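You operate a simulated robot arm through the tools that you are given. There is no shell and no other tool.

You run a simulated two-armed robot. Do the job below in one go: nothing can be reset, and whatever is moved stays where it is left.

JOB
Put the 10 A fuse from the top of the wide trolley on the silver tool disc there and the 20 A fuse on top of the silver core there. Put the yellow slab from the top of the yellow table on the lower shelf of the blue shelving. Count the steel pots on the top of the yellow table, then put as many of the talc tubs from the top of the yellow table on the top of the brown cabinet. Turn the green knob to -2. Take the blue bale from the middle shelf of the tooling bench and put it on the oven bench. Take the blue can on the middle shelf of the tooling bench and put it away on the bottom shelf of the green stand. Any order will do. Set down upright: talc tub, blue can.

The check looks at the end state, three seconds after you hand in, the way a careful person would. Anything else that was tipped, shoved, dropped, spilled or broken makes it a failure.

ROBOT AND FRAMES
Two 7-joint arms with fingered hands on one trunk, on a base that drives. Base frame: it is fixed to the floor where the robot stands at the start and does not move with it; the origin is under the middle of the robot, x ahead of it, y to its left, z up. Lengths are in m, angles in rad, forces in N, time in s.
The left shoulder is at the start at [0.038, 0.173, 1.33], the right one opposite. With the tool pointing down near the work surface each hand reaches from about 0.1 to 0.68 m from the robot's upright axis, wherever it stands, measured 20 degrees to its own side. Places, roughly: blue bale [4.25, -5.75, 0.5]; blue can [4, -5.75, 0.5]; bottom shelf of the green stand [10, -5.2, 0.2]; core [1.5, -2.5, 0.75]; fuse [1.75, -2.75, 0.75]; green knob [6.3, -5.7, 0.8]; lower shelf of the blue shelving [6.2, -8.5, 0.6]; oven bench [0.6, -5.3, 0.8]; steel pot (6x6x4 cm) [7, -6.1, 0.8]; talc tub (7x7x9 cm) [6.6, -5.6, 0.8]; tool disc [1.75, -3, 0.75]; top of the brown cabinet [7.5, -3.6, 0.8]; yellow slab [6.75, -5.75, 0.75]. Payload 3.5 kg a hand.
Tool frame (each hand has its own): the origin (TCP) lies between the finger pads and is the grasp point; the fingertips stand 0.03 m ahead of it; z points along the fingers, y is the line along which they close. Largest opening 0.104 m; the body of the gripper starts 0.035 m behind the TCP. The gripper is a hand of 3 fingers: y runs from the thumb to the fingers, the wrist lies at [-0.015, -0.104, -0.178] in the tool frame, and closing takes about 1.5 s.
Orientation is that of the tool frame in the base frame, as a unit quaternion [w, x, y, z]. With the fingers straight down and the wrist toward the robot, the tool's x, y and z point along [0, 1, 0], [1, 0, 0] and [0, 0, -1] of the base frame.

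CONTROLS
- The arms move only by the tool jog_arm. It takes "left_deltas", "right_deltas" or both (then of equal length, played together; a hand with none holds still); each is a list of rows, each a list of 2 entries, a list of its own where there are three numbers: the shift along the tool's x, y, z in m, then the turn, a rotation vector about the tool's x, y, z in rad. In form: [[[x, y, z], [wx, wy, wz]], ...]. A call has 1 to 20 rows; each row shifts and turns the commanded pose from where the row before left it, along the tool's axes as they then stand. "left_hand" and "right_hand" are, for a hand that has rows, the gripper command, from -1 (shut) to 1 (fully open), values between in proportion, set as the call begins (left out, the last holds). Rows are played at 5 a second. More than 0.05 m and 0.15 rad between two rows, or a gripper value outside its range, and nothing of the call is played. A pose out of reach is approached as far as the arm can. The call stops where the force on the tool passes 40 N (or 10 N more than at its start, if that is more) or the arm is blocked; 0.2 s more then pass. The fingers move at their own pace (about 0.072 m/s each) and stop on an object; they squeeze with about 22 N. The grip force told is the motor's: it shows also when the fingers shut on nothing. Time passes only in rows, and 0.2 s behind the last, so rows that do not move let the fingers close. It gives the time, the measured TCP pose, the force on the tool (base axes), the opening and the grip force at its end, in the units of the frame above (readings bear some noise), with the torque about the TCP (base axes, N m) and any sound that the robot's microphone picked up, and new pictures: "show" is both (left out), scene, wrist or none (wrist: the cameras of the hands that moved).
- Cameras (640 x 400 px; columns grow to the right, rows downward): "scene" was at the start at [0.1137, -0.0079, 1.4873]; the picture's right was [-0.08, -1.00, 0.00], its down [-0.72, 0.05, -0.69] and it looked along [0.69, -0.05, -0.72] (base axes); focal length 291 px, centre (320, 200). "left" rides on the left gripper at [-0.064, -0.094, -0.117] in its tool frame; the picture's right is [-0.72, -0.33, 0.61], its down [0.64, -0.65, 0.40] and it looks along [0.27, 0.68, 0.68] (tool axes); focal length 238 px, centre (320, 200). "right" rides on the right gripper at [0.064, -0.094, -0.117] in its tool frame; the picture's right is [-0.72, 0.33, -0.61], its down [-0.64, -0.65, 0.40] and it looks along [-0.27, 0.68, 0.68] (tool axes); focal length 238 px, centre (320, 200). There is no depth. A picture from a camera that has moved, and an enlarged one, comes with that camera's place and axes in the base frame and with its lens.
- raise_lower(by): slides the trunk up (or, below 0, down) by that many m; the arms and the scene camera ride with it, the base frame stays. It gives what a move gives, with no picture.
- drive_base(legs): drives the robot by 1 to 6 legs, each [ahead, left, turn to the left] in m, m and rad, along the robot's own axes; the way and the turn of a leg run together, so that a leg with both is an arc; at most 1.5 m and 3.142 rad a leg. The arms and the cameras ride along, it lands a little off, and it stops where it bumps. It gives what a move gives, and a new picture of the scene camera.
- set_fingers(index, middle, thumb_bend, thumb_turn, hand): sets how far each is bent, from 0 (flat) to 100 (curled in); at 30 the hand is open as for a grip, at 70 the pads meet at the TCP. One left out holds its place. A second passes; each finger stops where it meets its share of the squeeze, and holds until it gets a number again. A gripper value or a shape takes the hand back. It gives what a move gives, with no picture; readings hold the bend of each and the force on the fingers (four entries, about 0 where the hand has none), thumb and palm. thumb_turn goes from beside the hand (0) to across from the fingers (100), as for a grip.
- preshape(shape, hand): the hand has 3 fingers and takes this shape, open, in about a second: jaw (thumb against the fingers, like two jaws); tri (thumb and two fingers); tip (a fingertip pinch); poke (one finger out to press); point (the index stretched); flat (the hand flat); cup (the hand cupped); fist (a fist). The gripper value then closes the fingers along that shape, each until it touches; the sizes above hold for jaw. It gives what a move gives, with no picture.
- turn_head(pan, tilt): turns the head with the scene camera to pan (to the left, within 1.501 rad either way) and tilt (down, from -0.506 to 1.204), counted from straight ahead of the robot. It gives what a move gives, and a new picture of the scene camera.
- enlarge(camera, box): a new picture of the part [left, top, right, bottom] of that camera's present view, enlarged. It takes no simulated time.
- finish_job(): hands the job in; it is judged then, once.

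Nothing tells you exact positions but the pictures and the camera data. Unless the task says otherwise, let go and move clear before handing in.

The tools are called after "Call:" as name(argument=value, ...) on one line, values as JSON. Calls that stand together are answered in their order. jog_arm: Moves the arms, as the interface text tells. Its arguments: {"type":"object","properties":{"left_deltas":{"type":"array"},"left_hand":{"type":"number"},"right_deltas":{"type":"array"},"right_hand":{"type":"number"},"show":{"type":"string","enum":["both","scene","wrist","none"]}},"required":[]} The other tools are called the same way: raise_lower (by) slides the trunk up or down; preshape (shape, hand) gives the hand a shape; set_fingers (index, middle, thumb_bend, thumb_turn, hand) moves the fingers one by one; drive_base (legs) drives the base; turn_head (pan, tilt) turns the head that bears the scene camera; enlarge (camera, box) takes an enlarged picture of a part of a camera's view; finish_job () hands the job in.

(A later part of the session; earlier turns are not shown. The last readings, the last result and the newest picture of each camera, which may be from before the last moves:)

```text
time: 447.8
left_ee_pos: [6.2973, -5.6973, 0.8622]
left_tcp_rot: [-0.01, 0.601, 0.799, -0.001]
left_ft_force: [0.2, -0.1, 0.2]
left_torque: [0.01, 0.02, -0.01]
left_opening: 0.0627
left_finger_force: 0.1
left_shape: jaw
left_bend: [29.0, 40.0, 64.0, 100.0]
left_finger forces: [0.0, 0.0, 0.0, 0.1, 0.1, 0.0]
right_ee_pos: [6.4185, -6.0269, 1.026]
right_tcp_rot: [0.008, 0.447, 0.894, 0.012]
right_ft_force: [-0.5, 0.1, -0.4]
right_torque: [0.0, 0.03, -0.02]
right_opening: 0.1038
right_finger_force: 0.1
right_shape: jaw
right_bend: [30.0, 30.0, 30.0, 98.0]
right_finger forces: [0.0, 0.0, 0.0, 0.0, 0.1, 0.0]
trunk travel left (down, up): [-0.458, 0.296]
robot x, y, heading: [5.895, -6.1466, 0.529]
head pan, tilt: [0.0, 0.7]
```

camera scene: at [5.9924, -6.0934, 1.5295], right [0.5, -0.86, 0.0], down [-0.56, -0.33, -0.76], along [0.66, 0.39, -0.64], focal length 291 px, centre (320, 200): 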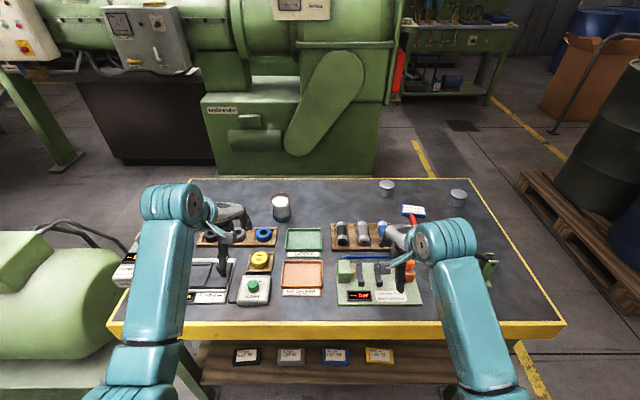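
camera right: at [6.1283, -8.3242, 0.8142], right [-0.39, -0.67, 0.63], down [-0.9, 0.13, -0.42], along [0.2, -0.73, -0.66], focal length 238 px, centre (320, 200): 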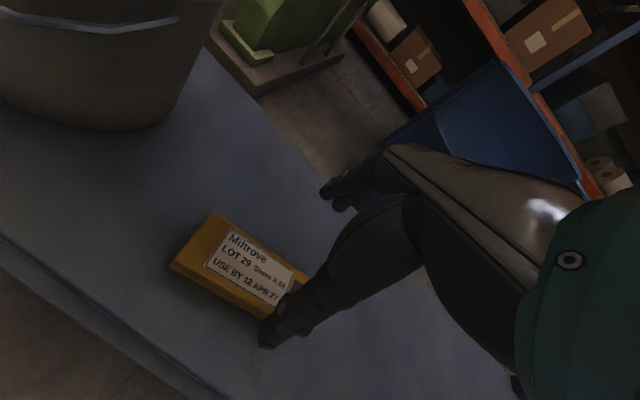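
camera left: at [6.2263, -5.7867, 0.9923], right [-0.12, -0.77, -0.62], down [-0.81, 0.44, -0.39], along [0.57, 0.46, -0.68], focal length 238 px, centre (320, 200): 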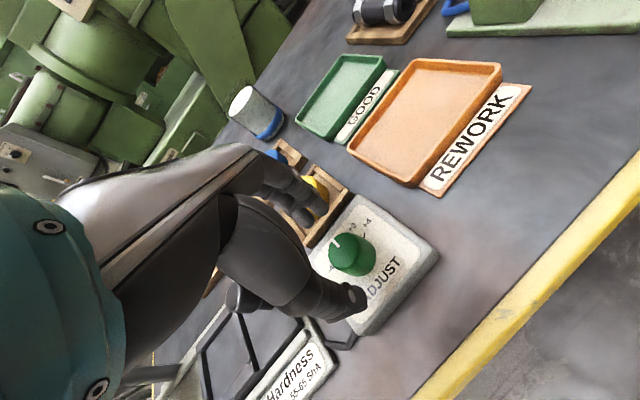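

Call:
jog_arm(left_deltas=[[[0, 0, 0], [0, 0, 0]], [[0, 0, 0], [0, 0, 0]], [[0, 0, 0], [0, 0, 0]], [[0, 0, 0], [0, 0, 0]], [[0, 0, 0], [0, 0, 0]], [[0, 0, 0], [0, 0, 0]], [[0, 0, 0], [0, 0, 0]]], left_hand=-1, show="wrist")

Call:
enlarge(camera="left", box=[250, 130, 460, 310])

```text
time: 449.4
left_ee_pos: [6.2964, -5.6964, 0.8626]
left_tcp_rot: [-0.011, 0.601, 0.799, 0.0]
left_ft_force: [-2.3, 2.7, -1.1]
left_torque: [0.04, -0.03, -0.01]
left_opening: 0.017
left_finger_force: 22.0
left_shape: jaw
left_bend: [73.0, 70.0, 74.0, 100.0]
left_finger forces: [13.7, 6.2, 0.0, 0.0, 18.7, 0.1]
right_ee_pos: [6.4178, -6.0266, 1.025]
right_tcp_rot: [0.009, 0.447, 0.894, 0.011]
right_ft_force: [0.8, -0.1, 0.3]
right_torque: [0.01, -0.01, 0.0]
right_opening: 0.1038
right_finger_force: 0.0
right_shape: jaw
right_bend: [30.0, 30.0, 30.0, 98.0]
right_finger forces: [0.0, 0.0, 0.0, 0.0, 0.0, 0.0]
trunk travel left (down, up): [-0.458, 0.296]
robot x, y, heading: [5.8921, -6.1477, 0.528]
head pan, tilt: [0.0, 0.7]
camera left: at [6.2254, -5.786, 0.9785], right [-0.12, -0.77, -0.62], down [-0.81, 0.44, -0.39], along [0.57, 0.46, -0.68], focal length 238 px, centre (320, 200)
```

left: 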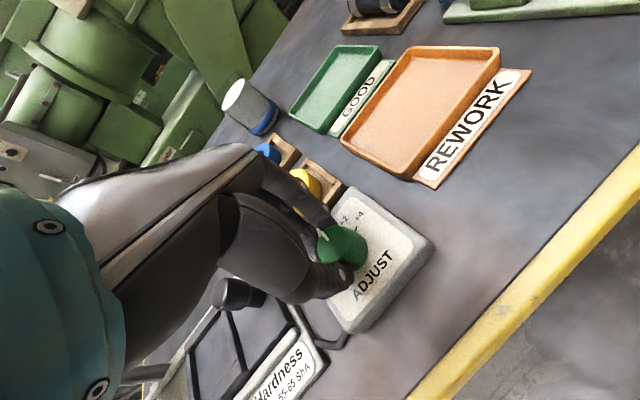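

```text
2.22 times, centred on (355, 220) of left
camera zoom: at [6.2254, -5.786, 0.9785], right [-0.12, -0.77, -0.62], down [-0.81, 0.44, -0.39], along [0.57, 0.46, -0.68], focal length 530 px, centre (242, 156)
```

zoom: 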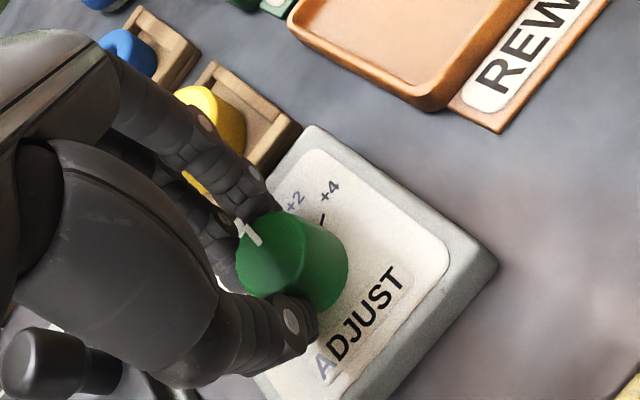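

The knob is gripped (closing nudged it slightly toward −). I turn counter-clockwise about 20° and then check visually.

Call:
jog_arm(left_deltas=[[[0, 0, 0], [0, 0, -0.09]], [[0, 0, 0], [0, 0, -0.09]], [[0, 0, 0], [0, 0, -0.09]], [[0, 0, 0], [0, 0, -0.08]]], show="wrist")

Call:
enlarge(camera="left", box=[250, 130, 460, 310])

Call:
enlarge(camera="scene", box=[190, 240, 310, 320])

```text
time: 450.4
left_ee_pos: [6.2956, -5.6957, 0.861]
left_tcp_rot: [-0.01, 0.452, 0.892, 0.001]
left_ft_force: [-7.9, 1.2, 0.3]
left_torque: [0.06, 0.22, -0.06]
left_opening: 0.0168
left_finger_force: 21.7
left_shape: jaw
left_bend: [73.0, 70.0, 74.0, 100.0]
left_finger forces: [12.3, 10.2, 0.0, 0.1, 22.3, 0.1]
right_ee_pos: [6.4175, -6.0261, 1.0261]
right_tcp_rot: [0.01, 0.446, 0.895, 0.012]
right_ft_force: [-0.4, 1.0, 0.2]
right_torque: [-0.01, 0.03, 0.0]
right_opening: 0.1036
right_finger_force: 0.0
right_shape: jaw
right_bend: [30.0, 30.0, 30.0, 98.0]
right_finger forces: [0.0, 0.0, 0.2, 0.1, 0.0, 0.0]
trunk travel left (down, up): [-0.458, 0.296]
robot x, y, heading: [5.8952, -6.1485, 0.53]
head pan, tilt: [0.0, 0.7]
camera left: at [6.2593, -5.8053, 0.9777], right [0.15, -0.77, -0.62], down [-0.91, 0.13, -0.39], along [0.38, 0.63, -0.68], focal length 238 px, centre (320, 200)
```

left: 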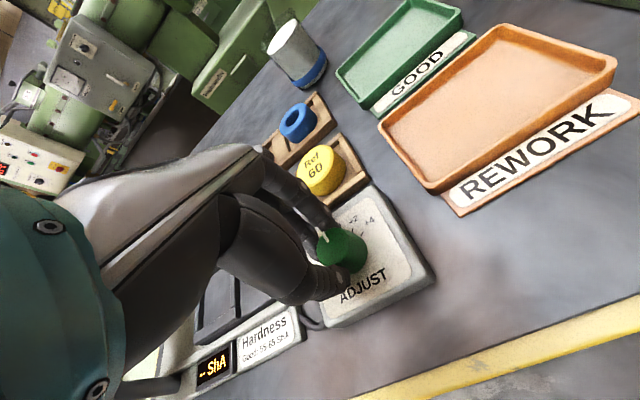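

```text
2.22 times, centred on (355, 220) of left
camera zoom: at [6.2593, -5.8053, 0.9777], right [0.15, -0.77, -0.62], down [-0.91, 0.13, -0.39], along [0.38, 0.63, -0.68], focal length 530 px, centre (242, 156)
```

zoom: 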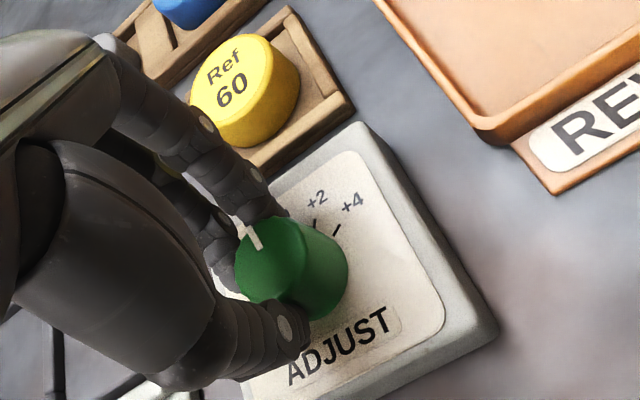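

```text
5.00 times, centred on (250, 280) of scene
camera zoom: at [5.9907, -6.0936, 1.5296], right [0.51, -0.86, 0.0], down [-0.56, -0.33, -0.77], along [0.66, 0.39, -0.64], focal length 1455 px, centre (670, -200)
```

zoom: 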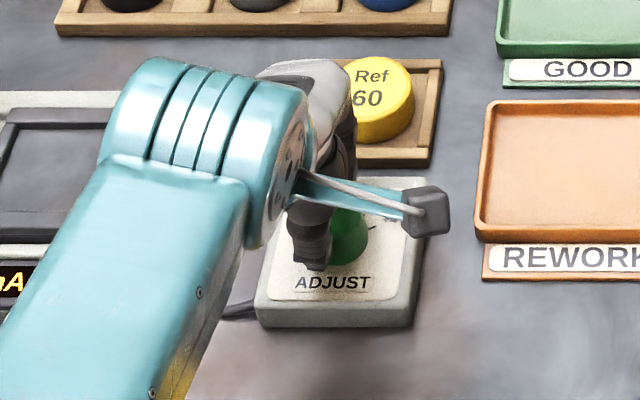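

Call:
jog_arm(left_deltas=[[[0, 0, 0], [0, 0, -0.05]], [[0, 0, 0], [0, 0, -0.05]]], show="none")

Call:
jog_arm(left_deltas=[[[0, 0, 0], [0, 0, 0]], [[0, 0, 0], [0, 0, 0]], [[0, 0, 0], [0, 0, 0]], [[0, 0, 0], [0, 0, 0]], [[0, 0, -0.02], [0, 0, 0]], [[0, 0, -0.03], [0, 0, 0]], [[0, 0, -0.03], [0, 0, 0]]], left_hand=0.3, show="wrist")

Call:
enlarge(camera="left", box=[280, 160, 460, 310])

```text
time: 451.0
left_ee_pos: [6.2955, -5.6965, 0.8611]
left_tcp_rot: [-0.01, 0.407, 0.913, 0.001]
left_ft_force: [-10.2, -0.2, 0.0]
left_torque: [0.03, 0.28, -0.09]
left_opening: 0.0165
left_finger_force: 21.9
left_shape: jaw
left_bend: [73.0, 70.0, 74.0, 100.0]
left_finger forces: [11.7, 10.9, 0.0, 0.1, 22.9, 0.0]
right_ee_pos: [6.4165, -6.0259, 1.027]
right_tcp_rot: [0.01, 0.446, 0.895, 0.012]
right_ft_force: [-0.1, -0.1, 0.1]
right_torque: [0.01, -0.03, -0.02]
right_opening: 0.1037
right_finger_force: 0.1
right_shape: jaw
right_bend: [30.0, 30.0, 30.0, 98.0]
right_finger forces: [0.1, 0.0, 0.0, 0.0, 0.0, 0.1]
trunk travel left (down, up): [-0.458, 0.296]
robot x, y, heading: [5.898, -6.1464, 0.531]
head pan, tilt: [0.0, 0.7]
```

```text
time: 452.6
left_ee_pos: [6.2998, -5.7001, 0.9411]
left_tcp_rot: [-0.009, 0.407, 0.913, -0.001]
left_ft_force: [0.5, 0.5, 0.8]
left_torque: [-0.02, 0.0, 0.01]
left_opening: 0.0676
left_finger_force: 0.2
left_shape: jaw
left_bend: [28.0, 39.0, 62.0, 100.0]
left_finger forces: [0.0, 0.0, 0.1, 0.0, 0.0, 0.0]
right_ee_pos: [6.4177, -6.0272, 1.026]
right_tcp_rot: [0.008, 0.447, 0.894, 0.012]
right_ft_force: [-0.3, -0.1, 0.1]
right_torque: [-0.04, 0.02, 0.01]
right_opening: 0.1037
right_finger_force: 0.1
right_shape: jaw
right_bend: [30.0, 30.0, 30.0, 98.0]
right_finger forces: [0.0, 0.0, 0.0, 0.1, 0.0, 0.0]
trunk travel left (down, up): [-0.458, 0.296]
robot x, y, heading: [5.8941, -6.1484, 0.531]
head pan, tilt: [0.0, 0.7]
camera left: at [6.2742, -5.8111, 1.0571], right [0.23, -0.75, -0.63], down [-0.92, 0.05, -0.39], along [0.32, 0.66, -0.68], focal length 238 px, centre (320, 200)
```

left: 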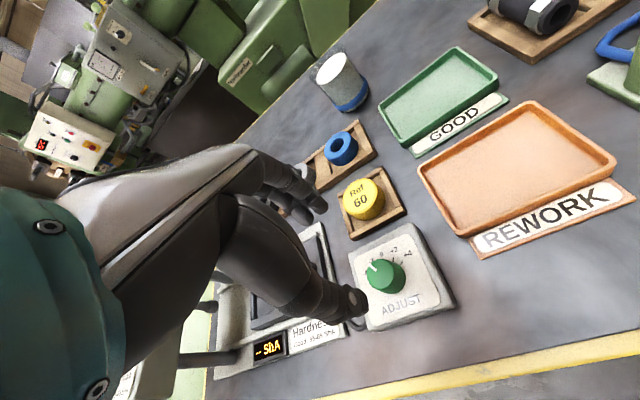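

```text
2.67 times, centred on (370, 235) of left
camera zoom: at [6.2742, -5.8111, 1.0571], right [0.23, -0.75, -0.63], down [-0.92, 0.05, -0.39], along [0.32, 0.66, -0.68], focal length 636 px, centre (187, 107)
```

zoom: 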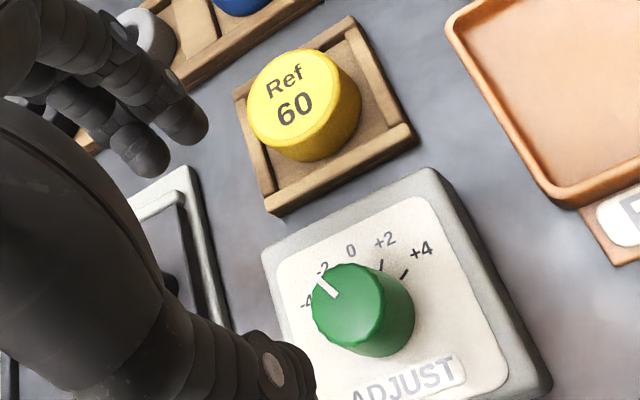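

The pointer now lines up with −2. I move the hand away and double-check from the head camera.

Call:
jog_arm(left_deltas=[[[0, -0.02, -0.03], [0, 0, 0]], [[0, -0.03, -0.03], [0, 0, 0]], [[0, -0.03, -0.02], [0, 0, 0]]], left_hand=1, show="wrist")

Call:
enlarge(camera="left", box=[320, 150, 460, 280])

Call:
enlarge(camera="scene", box=[200, 240, 300, 310])

```text
time: 453.4
left_ee_pos: [6.2436, -5.7342, 1.0348]
left_tcp_rot: [-0.01, 0.4, 0.916, 0.02]
left_ft_force: [-0.5, 0.5, -0.4]
left_torque: [-0.01, -0.01, -0.02]
left_opening: 0.1036
left_finger_force: 0.1
left_shape: jaw
left_bend: [30.0, 30.0, 30.0, 98.0]
left_finger forces: [0.0, 0.0, 0.0, 0.1, 0.2, 0.0]
right_ee_pos: [6.4167, -6.0257, 1.0261]
right_tcp_rot: [0.01, 0.447, 0.895, 0.012]
right_ft_force: [-0.6, 0.4, 0.4]
right_torque: [-0.01, 0.03, 0.0]
right_opening: 0.1035
right_finger_force: 0.0
right_shape: jaw
right_bend: [30.0, 30.0, 30.0, 98.0]
right_finger forces: [0.0, 0.0, 0.0, 0.1, 0.0, 0.1]
trunk travel left (down, up): [-0.458, 0.296]
robot x, y, heading: [5.8945, -6.1463, 0.528]
head pan, tilt: [0.0, 0.7]
camera left: at [6.2183, -5.8501, 1.146], right [0.25, -0.72, -0.65], down [-0.92, 0.04, -0.4], along [0.32, 0.69, -0.65], focal length 238 px, centre (320, 200)
```

left: 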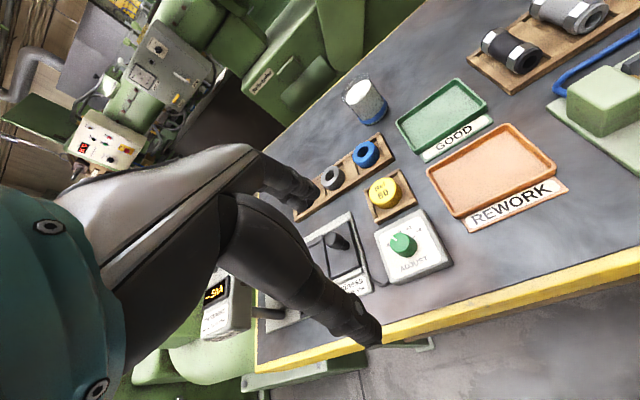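

```text
3.08 times, centred on (390, 215) of left
camera zoom: at [6.2183, -5.8501, 1.146], right [0.25, -0.72, -0.65], down [-0.92, 0.04, -0.4], along [0.32, 0.69, -0.65], focal length 733 px, centre (105, 154)
```

zoom: 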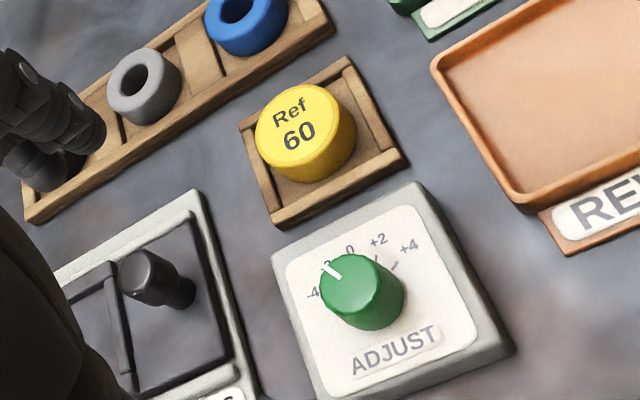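

```text
5.71 times, centred on (250, 275) of scene
camera zoom: at [5.9913, -6.0934, 1.5296], right [0.51, -0.86, 0.0], down [-0.56, -0.33, -0.77], along [0.66, 0.39, -0.64], focal length 1663 px, centre (720, -229)
```

zoom: 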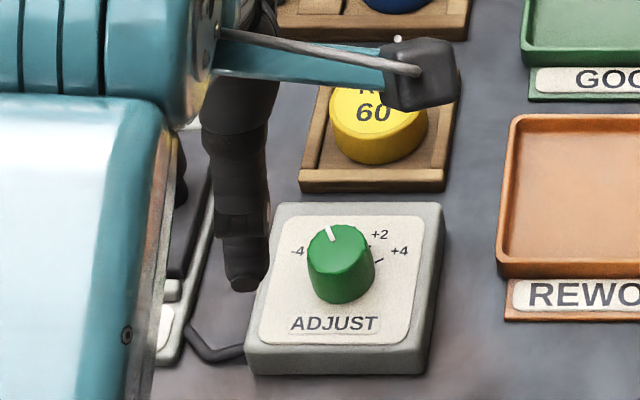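

The knob is at −2. Next: the blue bale on the tooling bench. I back off, turn around and move in front of the bench.

Call:
drive_base(legs=[[-0.3, 0.0, 0.0], [0.0, 0.0, 1.57], [0.0, 0.0, 1.565], [-0.2, -1.0, 0.0]])

Call:
turn_head(pan=0.0, tilt=0.6)

```text
time: 468.0
left_ee_pos: [4.9533, -5.7411, 1.024]
left_tcp_rot: [0.013, 0.915, -0.402, 0.021]
left_ft_force: [-0.5, -1.0, 0.1]
left_torque: [0.03, 0.0, -0.03]
left_opening: 0.1036
left_finger_force: 0.0
left_shape: jaw
left_bend: [30.0, 30.0, 30.0, 98.0]
left_finger forces: [0.0, 0.0, 0.0, 0.0, 0.0, 0.0]
right_ee_pos: [4.7729, -5.4504, 1.0257]
right_tcp_rot: [0.011, 0.896, -0.444, -0.009]
right_ft_force: [-1.0, -0.4, -1.2]
right_torque: [-0.01, 0.01, 0.0]
right_opening: 0.104
right_finger_force: 0.1
right_shape: jaw
right_bend: [30.0, 30.0, 30.0, 98.0]
right_finger forces: [0.0, 0.0, 0.1, 0.0, 0.0, 0.0]
trunk travel left (down, up): [-0.458, 0.296]
robot x, y, heading: [5.291, -5.328, -2.613]
head pan, tilt: [0.0, 0.7]
camera scene: at [5.1988, -5.3854, 1.5296], right [-0.51, 0.86, 0.0], down [0.55, 0.33, -0.76], along [-0.66, -0.39, -0.64], focal length 291 px, centre (320, 200)
```

scene: 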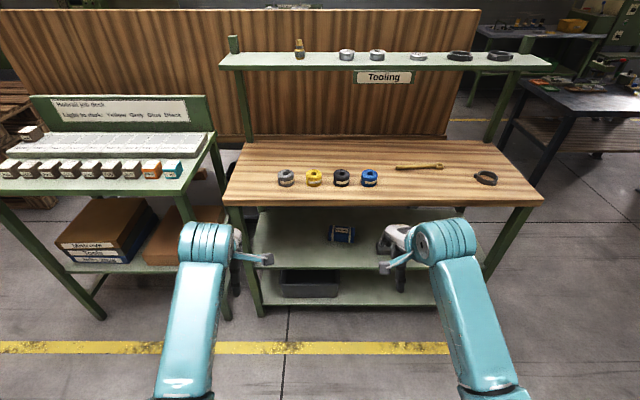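

```text
time: 468.7
left_ee_pos: [4.9539, -5.7419, 1.0236]
left_tcp_rot: [0.015, 0.916, -0.401, 0.023]
left_ft_force: [0.3, -0.2, -1.0]
left_torque: [0.01, -0.03, 0.01]
left_opening: 0.1038
left_finger_force: 0.0
left_shape: jaw
left_bend: [30.0, 30.0, 30.0, 98.0]
left_finger forces: [0.0, 0.1, 0.1, 0.1, 0.0, 0.0]
right_ee_pos: [4.7733, -5.4506, 1.026]
right_tcp_rot: [0.011, 0.895, -0.446, -0.009]
right_ft_force: [-0.1, -0.1, 0.2]
right_torque: [-0.01, -0.03, -0.04]
right_opening: 0.1038
right_finger_force: 0.0
right_shape: jaw
right_bend: [30.0, 30.0, 30.0, 98.0]
right_finger forces: [0.0, 0.0, 0.0, 0.1, 0.1, 0.1]
trunk travel left (down, up): [-0.458, 0.296]
robot x, y, heading: [5.2964, -5.3229, -2.606]
head pan, tilt: [0.0, 0.6]
camera scene: at [5.196, -5.3876, 1.5382], right [-0.51, 0.86, 0.0], down [0.49, 0.29, -0.82], along [-0.71, -0.42, -0.57], focal length 291 px, centre (320, 200)
```

scene: 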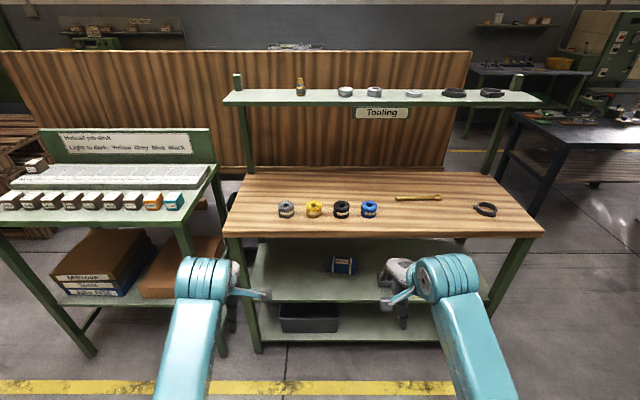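

Call:
raise_lower(by=-0.4)

Call:
turn_head(pan=0.0, tilt=0.5)

Call:
enlarge(camera="scene", box=[220, 160, 480, 340])

```text
time: 472.5
left_ee_pos: [4.9609, -5.7732, 0.6301]
left_tcp_rot: [0.057, 0.912, -0.402, 0.051]
left_ft_force: [0.1, -0.4, -0.1]
left_torque: [0.0, 0.0, 0.0]
left_opening: 0.1038
left_finger_force: 0.0
left_shape: jaw
left_bend: [30.0, 30.0, 30.0, 98.0]
left_finger forces: [0.1, 0.1, 0.0, 0.1, 0.1, 0.1]
right_ee_pos: [4.7728, -5.4502, 0.6258]
right_tcp_rot: [0.012, 0.896, -0.444, -0.01]
right_ft_force: [-0.3, 0.3, 0.1]
right_torque: [-0.02, -0.01, -0.01]
right_opening: 0.1036
right_finger_force: 0.0
right_shape: jaw
right_bend: [30.0, 30.0, 30.0, 98.0]
right_finger forces: [0.0, 0.1, 0.0, 0.0, 0.0, 0.0]
trunk travel left (down, up): [-0.058, 0.696]
robot x, y, heading: [5.2951, -5.324, -2.609]
head pan, tilt: [0.0, 0.6]
```

```text
time: 473.2
left_ee_pos: [4.9629, -5.7718, 0.6277]
left_tcp_rot: [0.055, 0.912, -0.402, 0.056]
left_ft_force: [0.6, -0.2, -0.5]
left_torque: [-0.05, 0.0, 0.0]
left_opening: 0.1037
left_finger_force: 0.1
left_shape: jaw
left_bend: [30.0, 30.0, 30.0, 98.0]
left_finger forces: [0.0, 0.0, 0.1, 0.1, 0.0, 0.0]
right_ee_pos: [4.7725, -5.4508, 0.6264]
right_tcp_rot: [0.011, 0.895, -0.445, -0.009]
right_ft_force: [0.2, 1.0, 0.1]
right_torque: [-0.01, 0.03, -0.04]
right_opening: 0.1037
right_finger_force: 0.0
right_shape: jaw
right_bend: [30.0, 30.0, 30.0, 98.0]
right_finger forces: [0.0, 0.1, 0.0, 0.1, 0.1, 0.0]
trunk travel left (down, up): [-0.058, 0.696]
robot x, y, heading: [5.2969, -5.3314, -2.609]
head pan, tilt: [0.0, 0.499]
camera scene: at [5.0508, -5.4731, 1.1352], right [-0.51, 0.86, 0.0], down [0.41, 0.24, -0.88], along [-0.76, -0.45, -0.48], focal length 291 px, centre (320, 200)
```

scene: 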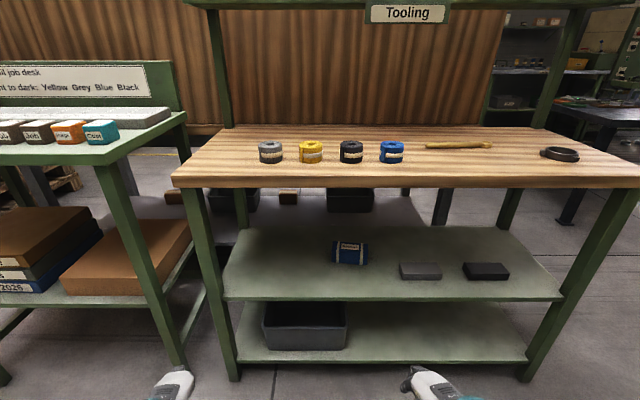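

```text
2.22 times, centred on (350, 250) of scene
camera zoom: at [5.0508, -5.4731, 1.1352], right [-0.51, 0.86, 0.0], down [0.41, 0.24, -0.88], along [-0.76, -0.45, -0.48], focal length 647 px, centre (253, 89)
```

zoom: 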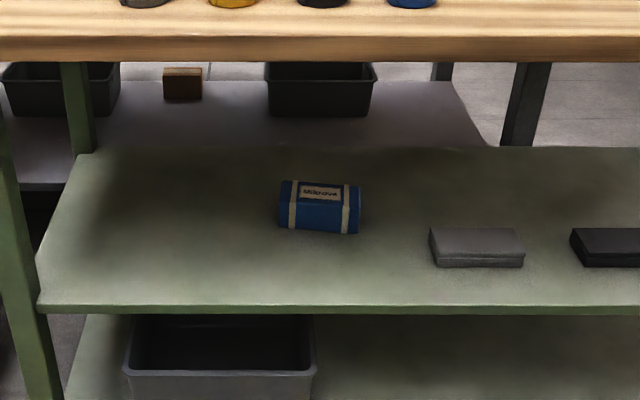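

Bale located at about (4.285,-5.80). I prepare the right hand (yawed with the bale, pitched up 0.3 rad) and pull the left hand back.

Call:
jog_arm(left_deltas=[[[0, -0.04, 0.02], [0, 0, 0]], [[0, -0.04, 0.02], [0, 0, 0]], [[0, -0.04, 0.02], [0, 0, 0]], [[0, -0.04, 0.02], [0, 0, 0]], [[0, -0.04, 0.02], [0, 0, 0]]], show="none")

Call:
jog_arm(right_deltas=[[[0.01, 0, 0.008], [-0.06, 0, 0.043]], [[0.01, 0, 0.008], [-0.06, 0, 0.043]], [[0.01, 0, 0.008], [-0.06, 0, 0.043]], [[0.01, 0, 0.008], [-0.06, 0, 0.043]], [[0.01, 0, 0.008], [-0.06, 0, 0.043]]], show="wrist")

```text
time: 473.7
left_ee_pos: [4.937, -5.7794, 0.6802]
left_tcp_rot: [0.151, 0.904, -0.399, -0.006]
left_ft_force: [0.6, 0.5, 0.6]
left_torque: [0.02, -0.03, -0.03]
left_opening: 0.1039
left_finger_force: 0.0
left_shape: jaw
left_bend: [30.0, 30.0, 30.0, 98.0]
left_finger forces: [0.0, 0.0, 0.0, 0.1, 0.1, 0.0]
right_ee_pos: [4.7727, -5.4512, 0.6267]
right_tcp_rot: [0.012, 0.895, -0.445, -0.01]
right_ft_force: [0.3, -0.3, -0.3]
right_torque: [0.02, 0.01, -0.02]
right_opening: 0.1037
right_finger_force: 0.1
right_shape: jaw
right_bend: [30.0, 30.0, 30.0, 98.0]
right_finger forces: [0.0, 0.0, 0.1, 0.1, 0.0, 0.1]
trunk travel left (down, up): [-0.058, 0.696]
robot x, y, heading: [5.2981, -5.3286, -2.609]
head pan, tilt: [0.0, 0.499]
stopped in row 2 (left hand): the arm was blocked; the commanded pose is now the measured one
```

```text
time: 474.9
left_ee_pos: [4.9363, -5.7789, 0.6795]
left_tcp_rot: [0.149, 0.904, -0.4, -0.007]
left_ft_force: [-0.1, -0.1, 0.6]
left_torque: [-0.02, 0.02, 0.0]
left_opening: 0.1039
left_finger_force: 0.0
left_shape: jaw
left_bend: [30.0, 30.0, 30.0, 98.0]
left_finger forces: [0.0, 0.0, 0.0, 0.0, 0.0, 0.0]
right_ee_pos: [4.7767, -5.4834, 0.5892]
right_tcp_rot: [0.143, 0.835, -0.52, -0.11]
right_ft_force: [-0.4, 0.1, 0.0]
right_torque: [0.01, -0.01, 0.02]
right_opening: 0.1035
right_finger_force: 0.0
right_shape: jaw
right_bend: [30.0, 30.0, 30.0, 98.0]
right_finger forces: [0.0, 0.1, 0.0, 0.0, 0.0, 0.0]
trunk travel left (down, up): [-0.058, 0.696]
robot x, y, heading: [5.2934, -5.3262, -2.612]
head pan, tilt: [0.0, 0.499]
camera right: at [4.922, -5.4861, 0.662], right [-0.38, 0.59, 0.71], down [0.13, 0.8, -0.59], along [-0.92, -0.13, -0.38], focal length 238 px, centre (320, 200)
```

right: 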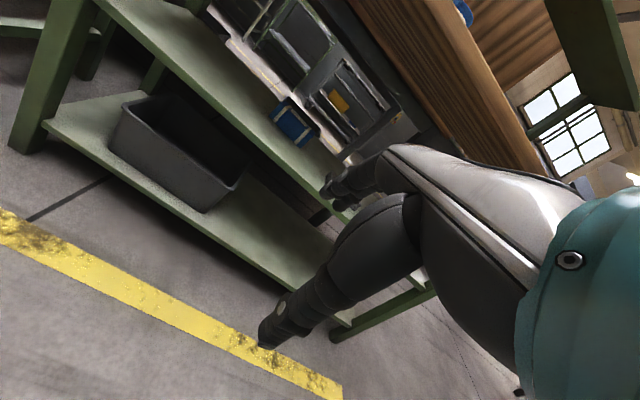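

Call:
jog_arm(left_deltas=[[[0, 0, -0.045], [0.03, 0, 0]], [[0, 0, -0.045], [0.03, 0, 0]], [[0, 0, -0.045], [0.03, 0, 0]], [[0, 0, -0.045], [0.03, 0, 0]], [[0, 0, -0.045], [0.03, 0, 0]], [[0, 0, -0.045], [0.03, 0, 0]], [[0, 0, -0.045], [0.03, 0, 0]], [[0, 0, -0.045], [0, 0, 0]]], show="none")

```text
time: 476.7
left_ee_pos: [4.8621, -5.7949, 0.8504]
left_tcp_rot: [0.054, 0.915, -0.398, 0.033]
left_ft_force: [-0.1, 0.4, -0.4]
left_torque: [0.0, -0.01, -0.03]
left_opening: 0.1039
left_finger_force: 0.0
left_shape: jaw
left_bend: [30.0, 30.0, 30.0, 98.0]
left_finger forces: [0.0, 0.0, 0.0, 0.0, 0.1, 0.0]
left hand out of reach, approached as far as the arm can: row 3, 4, 5, 6, 7, 8
right_ee_pos: [4.7814, -5.4816, 0.5843]
right_tcp_rot: [0.138, 0.838, -0.517, -0.107]
right_ft_force: [0.9, -0.5, 0.0]
right_torque: [-0.01, -0.03, 0.03]
right_opening: 0.1039
right_finger_force: 0.1
right_shape: jaw
right_bend: [30.0, 30.0, 30.0, 98.0]
right_finger forces: [0.1, 0.0, 0.0, 0.1, 0.0, 0.0]
trunk travel left (down, up): [-0.058, 0.696]
robot x, y, heading: [5.2951, -5.3248, -2.615]
head pan, tilt: [0.0, 0.499]
```

The left arm has a minimum reach at shoulder height, so I take it down low first and then pull it back.

Call:
jog_arm(left_deltas=[[[0, 0, 0.048], [0, 0, 0]], [[0, 0, 0.048], [0, 0, 0]], [[0, 0, 0.048], [0, 0, 0]], [[0, 0, 0.048], [0, 0, 0]], [[0, 0, 0.048], [0, 0, 0]], [[0, 0, 0.048], [0, 0, 0]], [[0, 0, 0.048], [0, 0, 0]], [[0, 0, 0.048], [0, 0, 0]], [[0, 0, 0.048], [0, 0, 0]], [[0, -0.045, 0], [0, 0, 0]], [[0, -0.045, 0], [0, 0, 0]], [[0, -0.045, 0], [0, 0, 0]], [[0, -0.045, 0], [0, 0, 0]], [[0, -0.045, 0], [0, 0, 0]], [[0, -0.045, 0], [0, 0, 0]], [[0, -0.045, 0], [0, 0, 0]]], show="none")

```text
time: 479.3
left_ee_pos: [4.8923, -5.8582, 0.5055]
left_tcp_rot: [0.17, 0.906, -0.388, 0.004]
left_ft_force: [1.1, 0.1, -0.2]
left_torque: [0.01, 0.03, 0.03]
left_opening: 0.104
left_finger_force: 0.0
left_shape: jaw
left_bend: [30.0, 30.0, 30.0, 97.0]
left_finger forces: [0.0, 0.0, 0.0, 0.0, 0.0, 0.0]
right_ee_pos: [4.783, -5.4794, 0.5802]
right_tcp_rot: [0.133, 0.839, -0.516, -0.109]
right_ft_force: [-0.7, 0.0, 0.7]
right_torque: [-0.01, -0.03, -0.01]
right_opening: 0.1039
right_finger_force: 0.0
right_shape: jaw
right_bend: [30.0, 30.0, 30.0, 98.0]
right_finger forces: [0.0, 0.0, 0.0, 0.0, 0.0, 0.0]
trunk travel left (down, up): [-0.058, 0.696]
robot x, y, heading: [5.2946, -5.3265, -2.607]
head pan, tilt: [0.0, 0.499]
stopped in row 13 (left hand): the arm was blocked; the commanded pose is now the measured one
```

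Call:
jog_arm(left_deltas=[[[0, -0.01, 0], [0.12, 0, 0]], [[0, -0.02, 0], [0.12, 0, 0]], [[0, -0.03, 0], [0.12, 0, 0]], [[0, -0.04, 0], [0.12, 0, 0]], [[0, -0.04, 0], [0.1, 0, 0]], [[0, -0.045, 0.01], [0, 0, 0]], [[0, -0.045, 0.01], [0, 0, 0]], [[0, -0.045, 0.01], [0, 0, 0]], [[0, -0.045, 0.01], [0, 0, 0]]], show="none")

```text
time: 480.7
left_ee_pos: [4.9601, -5.8422, 0.5801]
left_tcp_rot: [0.038, 0.926, -0.36, 0.107]
left_ft_force: [-0.1, 0.0, -0.3]
left_torque: [0.01, 0.0, 0.01]
left_opening: 0.1036
left_finger_force: 0.0
left_shape: jaw
left_bend: [30.0, 30.0, 30.0, 97.0]
left_finger forces: [0.0, 0.0, 0.0, 0.0, 0.0, 0.0]
right_ee_pos: [4.7843, -5.4802, 0.5815]
right_tcp_rot: [0.134, 0.84, -0.515, -0.108]
right_ft_force: [-0.3, -0.4, -0.2]
right_torque: [0.03, -0.04, 0.02]
right_opening: 0.1043
right_finger_force: 0.1
right_shape: jaw
right_bend: [30.0, 30.0, 30.0, 98.0]
right_finger forces: [0.0, 0.0, 0.0, 0.1, 0.0, 0.0]
trunk travel left (down, up): [-0.058, 0.696]
robot x, y, heading: [5.2927, -5.3264, -2.61]
head pan, tilt: [0.0, 0.499]
stopped in row 6 (left hand): the arm was blocked; the commanded pose is now the measured one
```

Call:
turn_head(pan=0.3, tilt=1.15)

```text
time: 481.7
left_ee_pos: [4.9597, -5.8417, 0.5811]
left_tcp_rot: [0.038, 0.926, -0.361, 0.107]
left_ft_force: [0.1, -0.5, 0.8]
left_torque: [-0.03, -0.04, 0.0]
left_opening: 0.104
left_finger_force: 0.0
left_shape: jaw
left_bend: [30.0, 30.0, 30.0, 97.0]
left_finger forces: [0.0, 0.0, 0.0, 0.0, 0.1, 0.0]
right_ee_pos: [4.7847, -5.4794, 0.5801]
right_tcp_rot: [0.134, 0.84, -0.515, -0.109]
right_ft_force: [0.3, 0.4, -0.2]
right_torque: [0.0, 0.03, 0.03]
right_opening: 0.1039
right_finger_force: 0.1
right_shape: jaw
right_bend: [30.0, 30.0, 30.0, 98.0]
right_finger forces: [0.1, 0.1, 0.1, 0.0, 0.1, 0.1]
trunk travel left (down, up): [-0.058, 0.696]
robot x, y, heading: [5.2975, -5.3259, -2.609]
head pan, tilt: [0.3, 1.15]
camera scene: at [5.0891, -5.4709, 1.0844], right [-0.74, 0.67, 0.0], down [0.61, 0.68, -0.41], along [-0.28, -0.3, -0.91], focal length 291 px, centre (320, 200)
```

scene: 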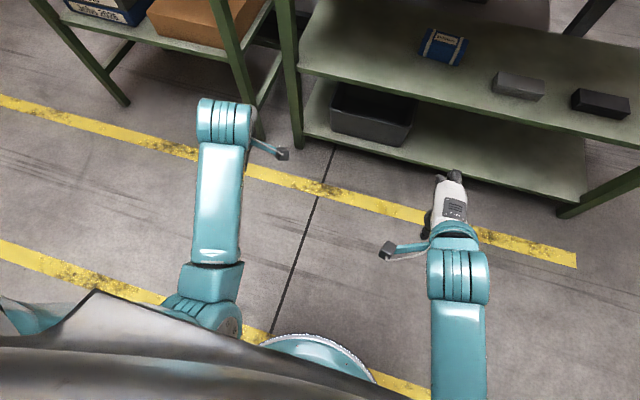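

I'll approach at an angle instead: turning the robot about 43° left keeps the left arm away from the bench while the right arm reaches in.

Call:
drive_base(legs=[[0.0, 0.0, 0.75]])

Call:
jog_arm(right_deltas=[[[-0.04, 0, 0], [0, 0, 0]], [[-0.04, 0, 0], [0, 0, 0]], [[-0.04, 0, 0], [0, 0, 0]], [[-0.04, 0, 0], [0, 0, 0]], [[-0.04, 0, 0], [0, 0, 0]], [[-0.04, 0, 0], [0, 0, 0]], [[-0.04, 0, 0], [0, 0, 0]], [[0, 0, 0], [0, -0.037, 0.1194]], [[0, 0, 0], [0, -0.037, 0.1194]], [[0, 0, 0], [0, -0.037, 0.1194]], [[0, 0, 0], [0, -0.037, 0.1194]], [[0, 0, 0], [0, -0.037, 0.1194]], [[0, 0, 0], [0, -0.037, 0.1194]]], show="wrist")

```text
time: 484.1
left_ee_pos: [5.4075, -5.9297, 0.5808]
left_tcp_rot: [-0.005, 0.993, 0.008, 0.114]
left_ft_force: [-0.6, 0.1, 0.5]
left_torque: [-0.01, 0.0, 0.01]
left_opening: 0.1038
left_finger_force: 0.1
left_shape: jaw
left_bend: [30.0, 30.0, 30.0, 97.0]
left_finger forces: [0.0, 0.0, 0.1, 0.1, 0.0, 0.0]
right_ee_pos: [5.0307, -5.7894, 0.5814]
right_tcp_rot: [0.164, 0.971, -0.168, -0.051]
right_ft_force: [-0.2, 1.1, 0.2]
right_torque: [0.03, -0.04, 0.0]
right_opening: 0.104
right_finger_force: 0.0
right_shape: jaw
right_bend: [30.0, 30.0, 30.0, 98.0]
right_finger forces: [0.0, 0.0, 0.0, 0.1, 0.1, 0.0]
trunk travel left (down, up): [-0.058, 0.696]
robot x, y, heading: [5.297, -5.3264, -1.851]
head pan, tilt: [0.3, 1.15]
camera scene: at [5.2436, -5.5737, 1.0844], right [-1.0, -0.02, 0.0], down [-0.02, 0.91, -0.41], along [0.01, -0.41, -0.91], focal length 291 px, centre (320, 200)
```

scene: 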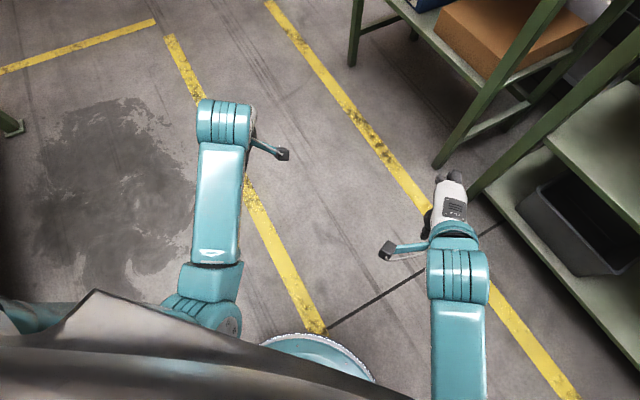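

```text
time: 486.9
left_ee_pos: [5.4072, -5.93, 0.5807]
left_tcp_rot: [-0.005, 0.993, 0.008, 0.114]
left_ft_force: [-0.2, -0.2, -0.1]
left_torque: [0.01, -0.01, -0.01]
left_opening: 0.104
left_finger_force: 0.0
left_shape: jaw
left_bend: [30.0, 30.0, 30.0, 97.0]
left_finger forces: [0.0, 0.0, 0.1, 0.0, 0.0, 0.0]
right_ee_pos: [4.757, -5.6912, 0.5977]
right_tcp_rot: [0.155, 0.841, -0.505, -0.113]
right_ft_force: [-0.8, 0.3, -0.1]
right_torque: [0.0, 0.03, 0.02]
right_opening: 0.1039
right_finger_force: 0.1
right_shape: jaw
right_bend: [30.0, 30.0, 30.0, 98.0]
right_finger forces: [0.1, 0.1, 0.0, 0.0, 0.1, 0.0]
trunk travel left (down, up): [-0.058, 0.696]
robot x, y, heading: [5.2905, -5.3288, -1.853]
head pan, tilt: [0.3, 1.15]
camera right: at [4.9039, -5.6888, 0.6675], right [-0.39, 0.58, 0.72], down [0.09, 0.8, -0.6], along [-0.92, -0.16, -0.36], focal length 238 px, centre (320, 200)
```

right: 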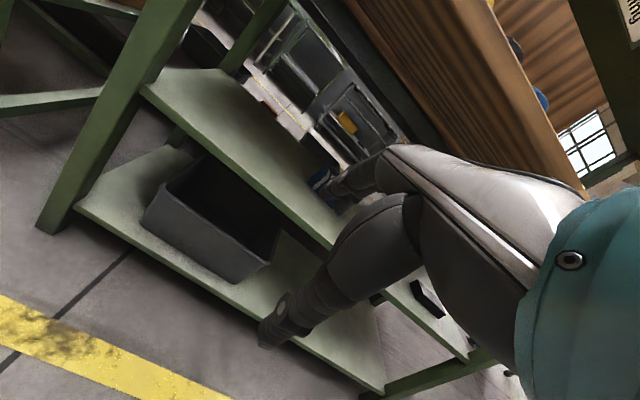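

Call:
drive_base(legs=[[0.17, -0.31, 0.0]])

Call:
enlarge(camera="right", box=[0, 0, 640, 400])

```text
time: 489.2
left_ee_pos: [5.0619, -6.0114, 0.5801]
left_tcp_rot: [-0.004, 0.993, 0.007, 0.114]
left_ft_force: [0.1, 0.3, 0.7]
left_torque: [0.02, 0.02, -0.02]
left_opening: 0.1041
left_finger_force: 0.0
left_shape: jaw
left_bend: [30.0, 30.0, 30.0, 97.0]
left_finger forces: [0.0, 0.0, 0.1, 0.0, 0.0, 0.1]
right_ee_pos: [4.4104, -5.7712, 0.6021]
right_tcp_rot: [0.159, 0.839, -0.509, -0.11]
right_ft_force: [-0.8, 0.0, -0.4]
right_torque: [0.03, 0.01, 0.03]
right_opening: 0.1036
right_finger_force: 0.0
right_shape: jaw
right_bend: [30.0, 30.0, 30.0, 98.0]
right_finger forces: [0.1, 0.0, 0.0, 0.0, 0.0, 0.0]
trunk travel left (down, up): [-0.058, 0.696]
robot x, y, heading: [4.951, -5.4046, -1.852]
head pan, tilt: [0.3, 1.15]
camera scene: at [4.8991, -5.6526, 1.0844], right [-1.0, -0.02, 0.0], down [-0.02, 0.91, -0.41], along [0.01, -0.41, -0.91], focal length 291 px, centre (320, 200)
```

scene: 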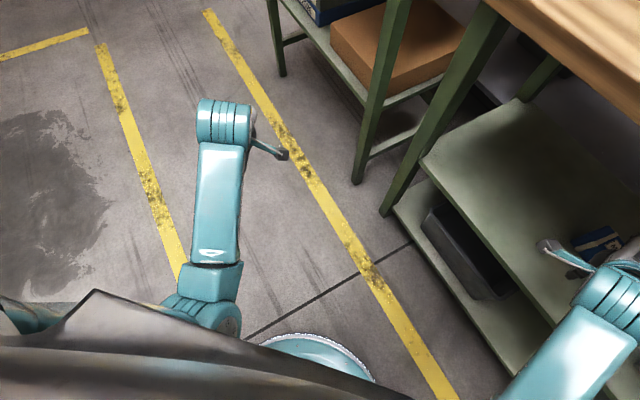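

```text
1.00 times, centred on (320, 200) of right (not enlarged: the box is as wide or as high as the picture)
camera zoom: at [4.5581, -5.769, 0.6704], right [-0.38, 0.59, 0.71], down [0.1, 0.79, -0.61], along [-0.92, -0.16, -0.36], focal length 238 px, centre (320, 200)
```

zoom: 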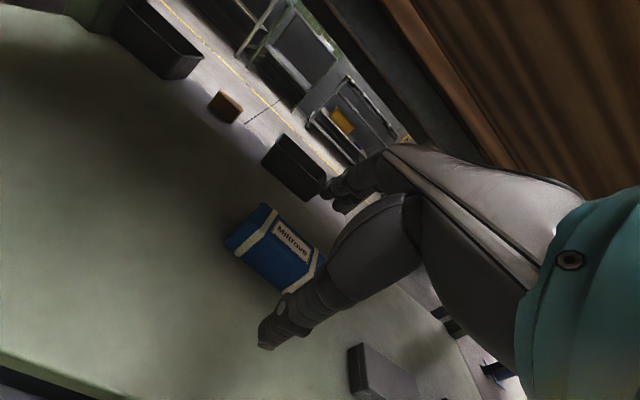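

Call:
enlarge(camera="right", box=[200, 180, 360, 310])

```text
3.08 times, centred on (280, 245) of right
camera zoom: at [4.5581, -5.769, 0.6704], right [-0.38, 0.59, 0.71], down [0.1, 0.79, -0.61], along [-0.92, -0.16, -0.36], focal length 733 px, centre (443, 62)
```

zoom: 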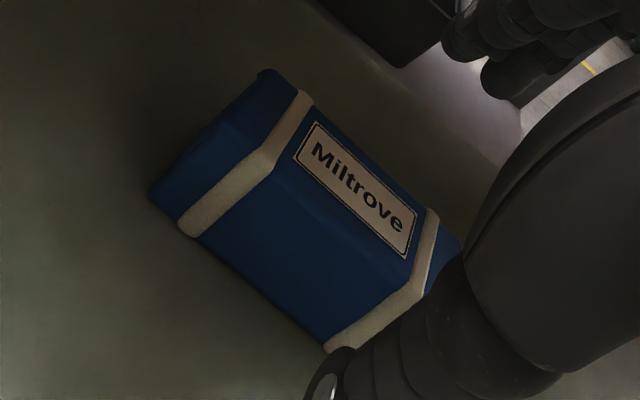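

Call:
drive_base(legs=[[0.055, -0.108, 0.0]])

Call:
jog_arm(right_deltas=[[[0, 0, 0], [0.08, 0, 0.02]], [[0, 0, 0], [0.08, 0, 0.02]], [[0, 0, 0], [0.07, 0, 0.02]]], show="wrist")

```text
time: 490.4
left_ee_pos: [4.9445, -6.032, 0.581]
left_tcp_rot: [-0.004, 0.993, 0.008, 0.115]
left_ft_force: [0.0, 0.4, 0.2]
left_torque: [0.02, 0.0, 0.01]
left_opening: 0.1039
left_finger_force: 0.1
left_shape: jaw
left_bend: [30.0, 30.0, 30.0, 97.0]
left_finger forces: [0.0, 0.1, 0.0, 0.0, 0.0, 0.1]
right_ee_pos: [4.2926, -5.7952, 0.6002]
right_tcp_rot: [0.16, 0.839, -0.507, -0.112]
right_ft_force: [-0.3, -0.5, -0.2]
right_torque: [0.0, -0.03, 0.02]
right_opening: 0.1039
right_finger_force: 0.1
right_shape: jaw
right_bend: [30.0, 30.0, 30.0, 98.0]
right_finger forces: [0.0, 0.1, 0.1, 0.1, 0.0, 0.0]
trunk travel left (down, up): [-0.058, 0.696]
robot x, y, heading: [4.8358, -5.4295, -1.851]
head pan, tilt: [0.3, 1.15]
camera scene: at [4.7816, -5.6762, 1.0844], right [-1.0, -0.02, 0.0], down [-0.02, 0.91, -0.41], along [0.01, -0.41, -0.91], focal length 291 px, centre (320, 200)
```

scene: 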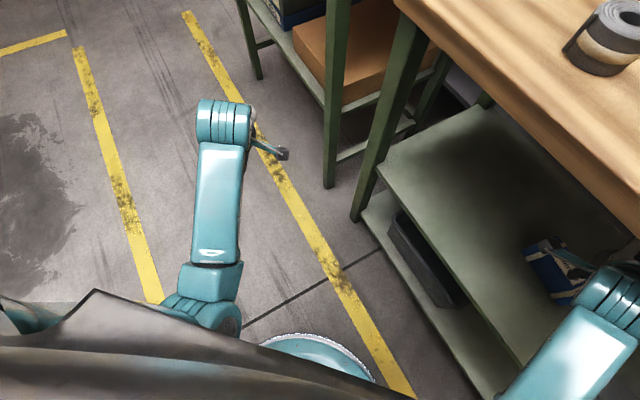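

```text
time: 491.2
left_ee_pos: [4.9448, -6.0338, 0.5797]
left_tcp_rot: [-0.005, 0.993, 0.008, 0.115]
left_ft_force: [0.4, 0.1, 1.1]
left_torque: [-0.02, -0.03, -0.02]
left_opening: 0.104
left_finger_force: 0.2
left_shape: jaw
left_bend: [30.0, 30.0, 30.0, 97.0]
left_finger forces: [0.1, 0.0, 0.0, 0.0, 0.1, 0.0]
right_ee_pos: [4.2933, -5.7958, 0.6005]
right_tcp_rot: [0.066, 0.837, -0.542, -0.049]
right_ft_force: [-0.9, -0.2, 0.6]
right_torque: [0.0, 0.01, -0.01]
right_opening: 0.1037
right_finger_force: 0.1
right_shape: jaw
right_bend: [30.0, 30.0, 30.0, 98.0]
right_finger forces: [0.1, 0.0, 0.0, 0.0, 0.0, 0.1]
trunk travel left (down, up): [-0.058, 0.696]
robot x, y, heading: [4.834, -5.4289, -1.852]
head pan, tilt: [0.3, 1.15]
camera right: at [4.4215, -5.8093, 0.6998], right [-0.49, 0.56, 0.66], down [0.27, 0.83, -0.5], along [-0.83, -0.07, -0.56], focal length 238 px, centre (320, 200)
```

right: 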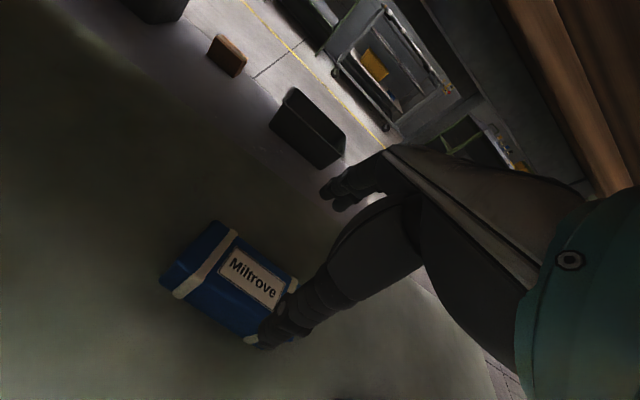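

Call:
jog_arm(right_deltas=[[[0.002, -0.008, 0.02], [0, 0, 0]], [[0, 0, 0.03], [0, 0, 0]], [[0, 0, 0.025], [0, 0, 0]]], show="wrist")

```text
time: 492.0
left_ee_pos: [4.9449, -6.0334, 0.5794]
left_tcp_rot: [-0.004, 0.993, 0.009, 0.114]
left_ft_force: [0.9, -0.1, 0.8]
left_torque: [0.0, 0.0, -0.02]
left_opening: 0.1038
left_finger_force: 0.1
left_shape: jaw
left_bend: [30.0, 30.0, 30.0, 97.0]
left_finger forces: [0.0, 0.0, 0.0, 0.0, 0.1, 0.0]
right_ee_pos: [4.2875, -5.7975, 0.5259]
right_tcp_rot: [0.067, 0.836, -0.542, -0.052]
right_ft_force: [0.0, -0.5, -0.2]
right_torque: [0.0, 0.01, 0.0]
right_opening: 0.1037
right_finger_force: 0.0
right_shape: jaw
right_bend: [30.0, 30.0, 30.0, 98.0]
right_finger forces: [0.1, 0.1, 0.0, 0.0, 0.1, 0.0]
trunk travel left (down, up): [-0.058, 0.696]
robot x, y, heading: [4.829, -5.4289, -1.848]
head pan, tilt: [0.3, 1.15]
camera right: at [4.4164, -5.811, 0.6244], right [-0.49, 0.56, 0.67], down [0.26, 0.83, -0.5], along [-0.83, -0.07, -0.55], focal length 238 px, centre (320, 200)
```

right: 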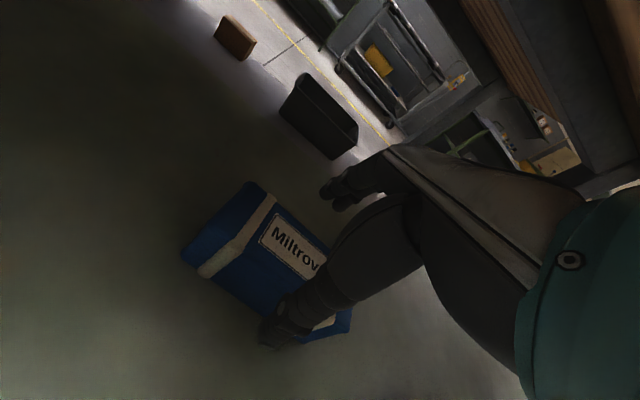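

Call:
jog_arm(right_deltas=[[[0, 0, 0.008], [0, 0, 0]], [[0, 0, 0.006], [0, 0, 0]]], show="none")

```text
time: 492.6
left_ee_pos: [4.9458, -6.033, 0.58]
left_tcp_rot: [-0.004, 0.993, 0.009, 0.115]
left_ft_force: [-0.3, 0.0, 0.3]
left_torque: [-0.05, 0.0, 0.03]
left_opening: 0.1043
left_finger_force: 0.0
left_shape: jaw
left_bend: [30.0, 30.0, 30.0, 97.0]
left_finger forces: [0.1, 0.0, 0.0, 0.1, 0.0, 0.0]
right_ee_pos: [4.2845, -5.799, 0.5127]
right_tcp_rot: [0.067, 0.837, -0.541, -0.051]
right_ft_force: [0.7, 0.3, 0.0]
right_torque: [-0.02, 0.0, 0.0]
right_opening: 0.1037
right_finger_force: 0.1
right_shape: jaw
right_bend: [30.0, 30.0, 30.0, 98.0]
right_finger forces: [0.1, 0.1, 0.1, 0.0, 0.0, 0.0]
trunk travel left (down, up): [-0.058, 0.696]
robot x, y, heading: [4.8317, -5.4273, -1.846]
head pan, tilt: [0.3, 1.15]
```

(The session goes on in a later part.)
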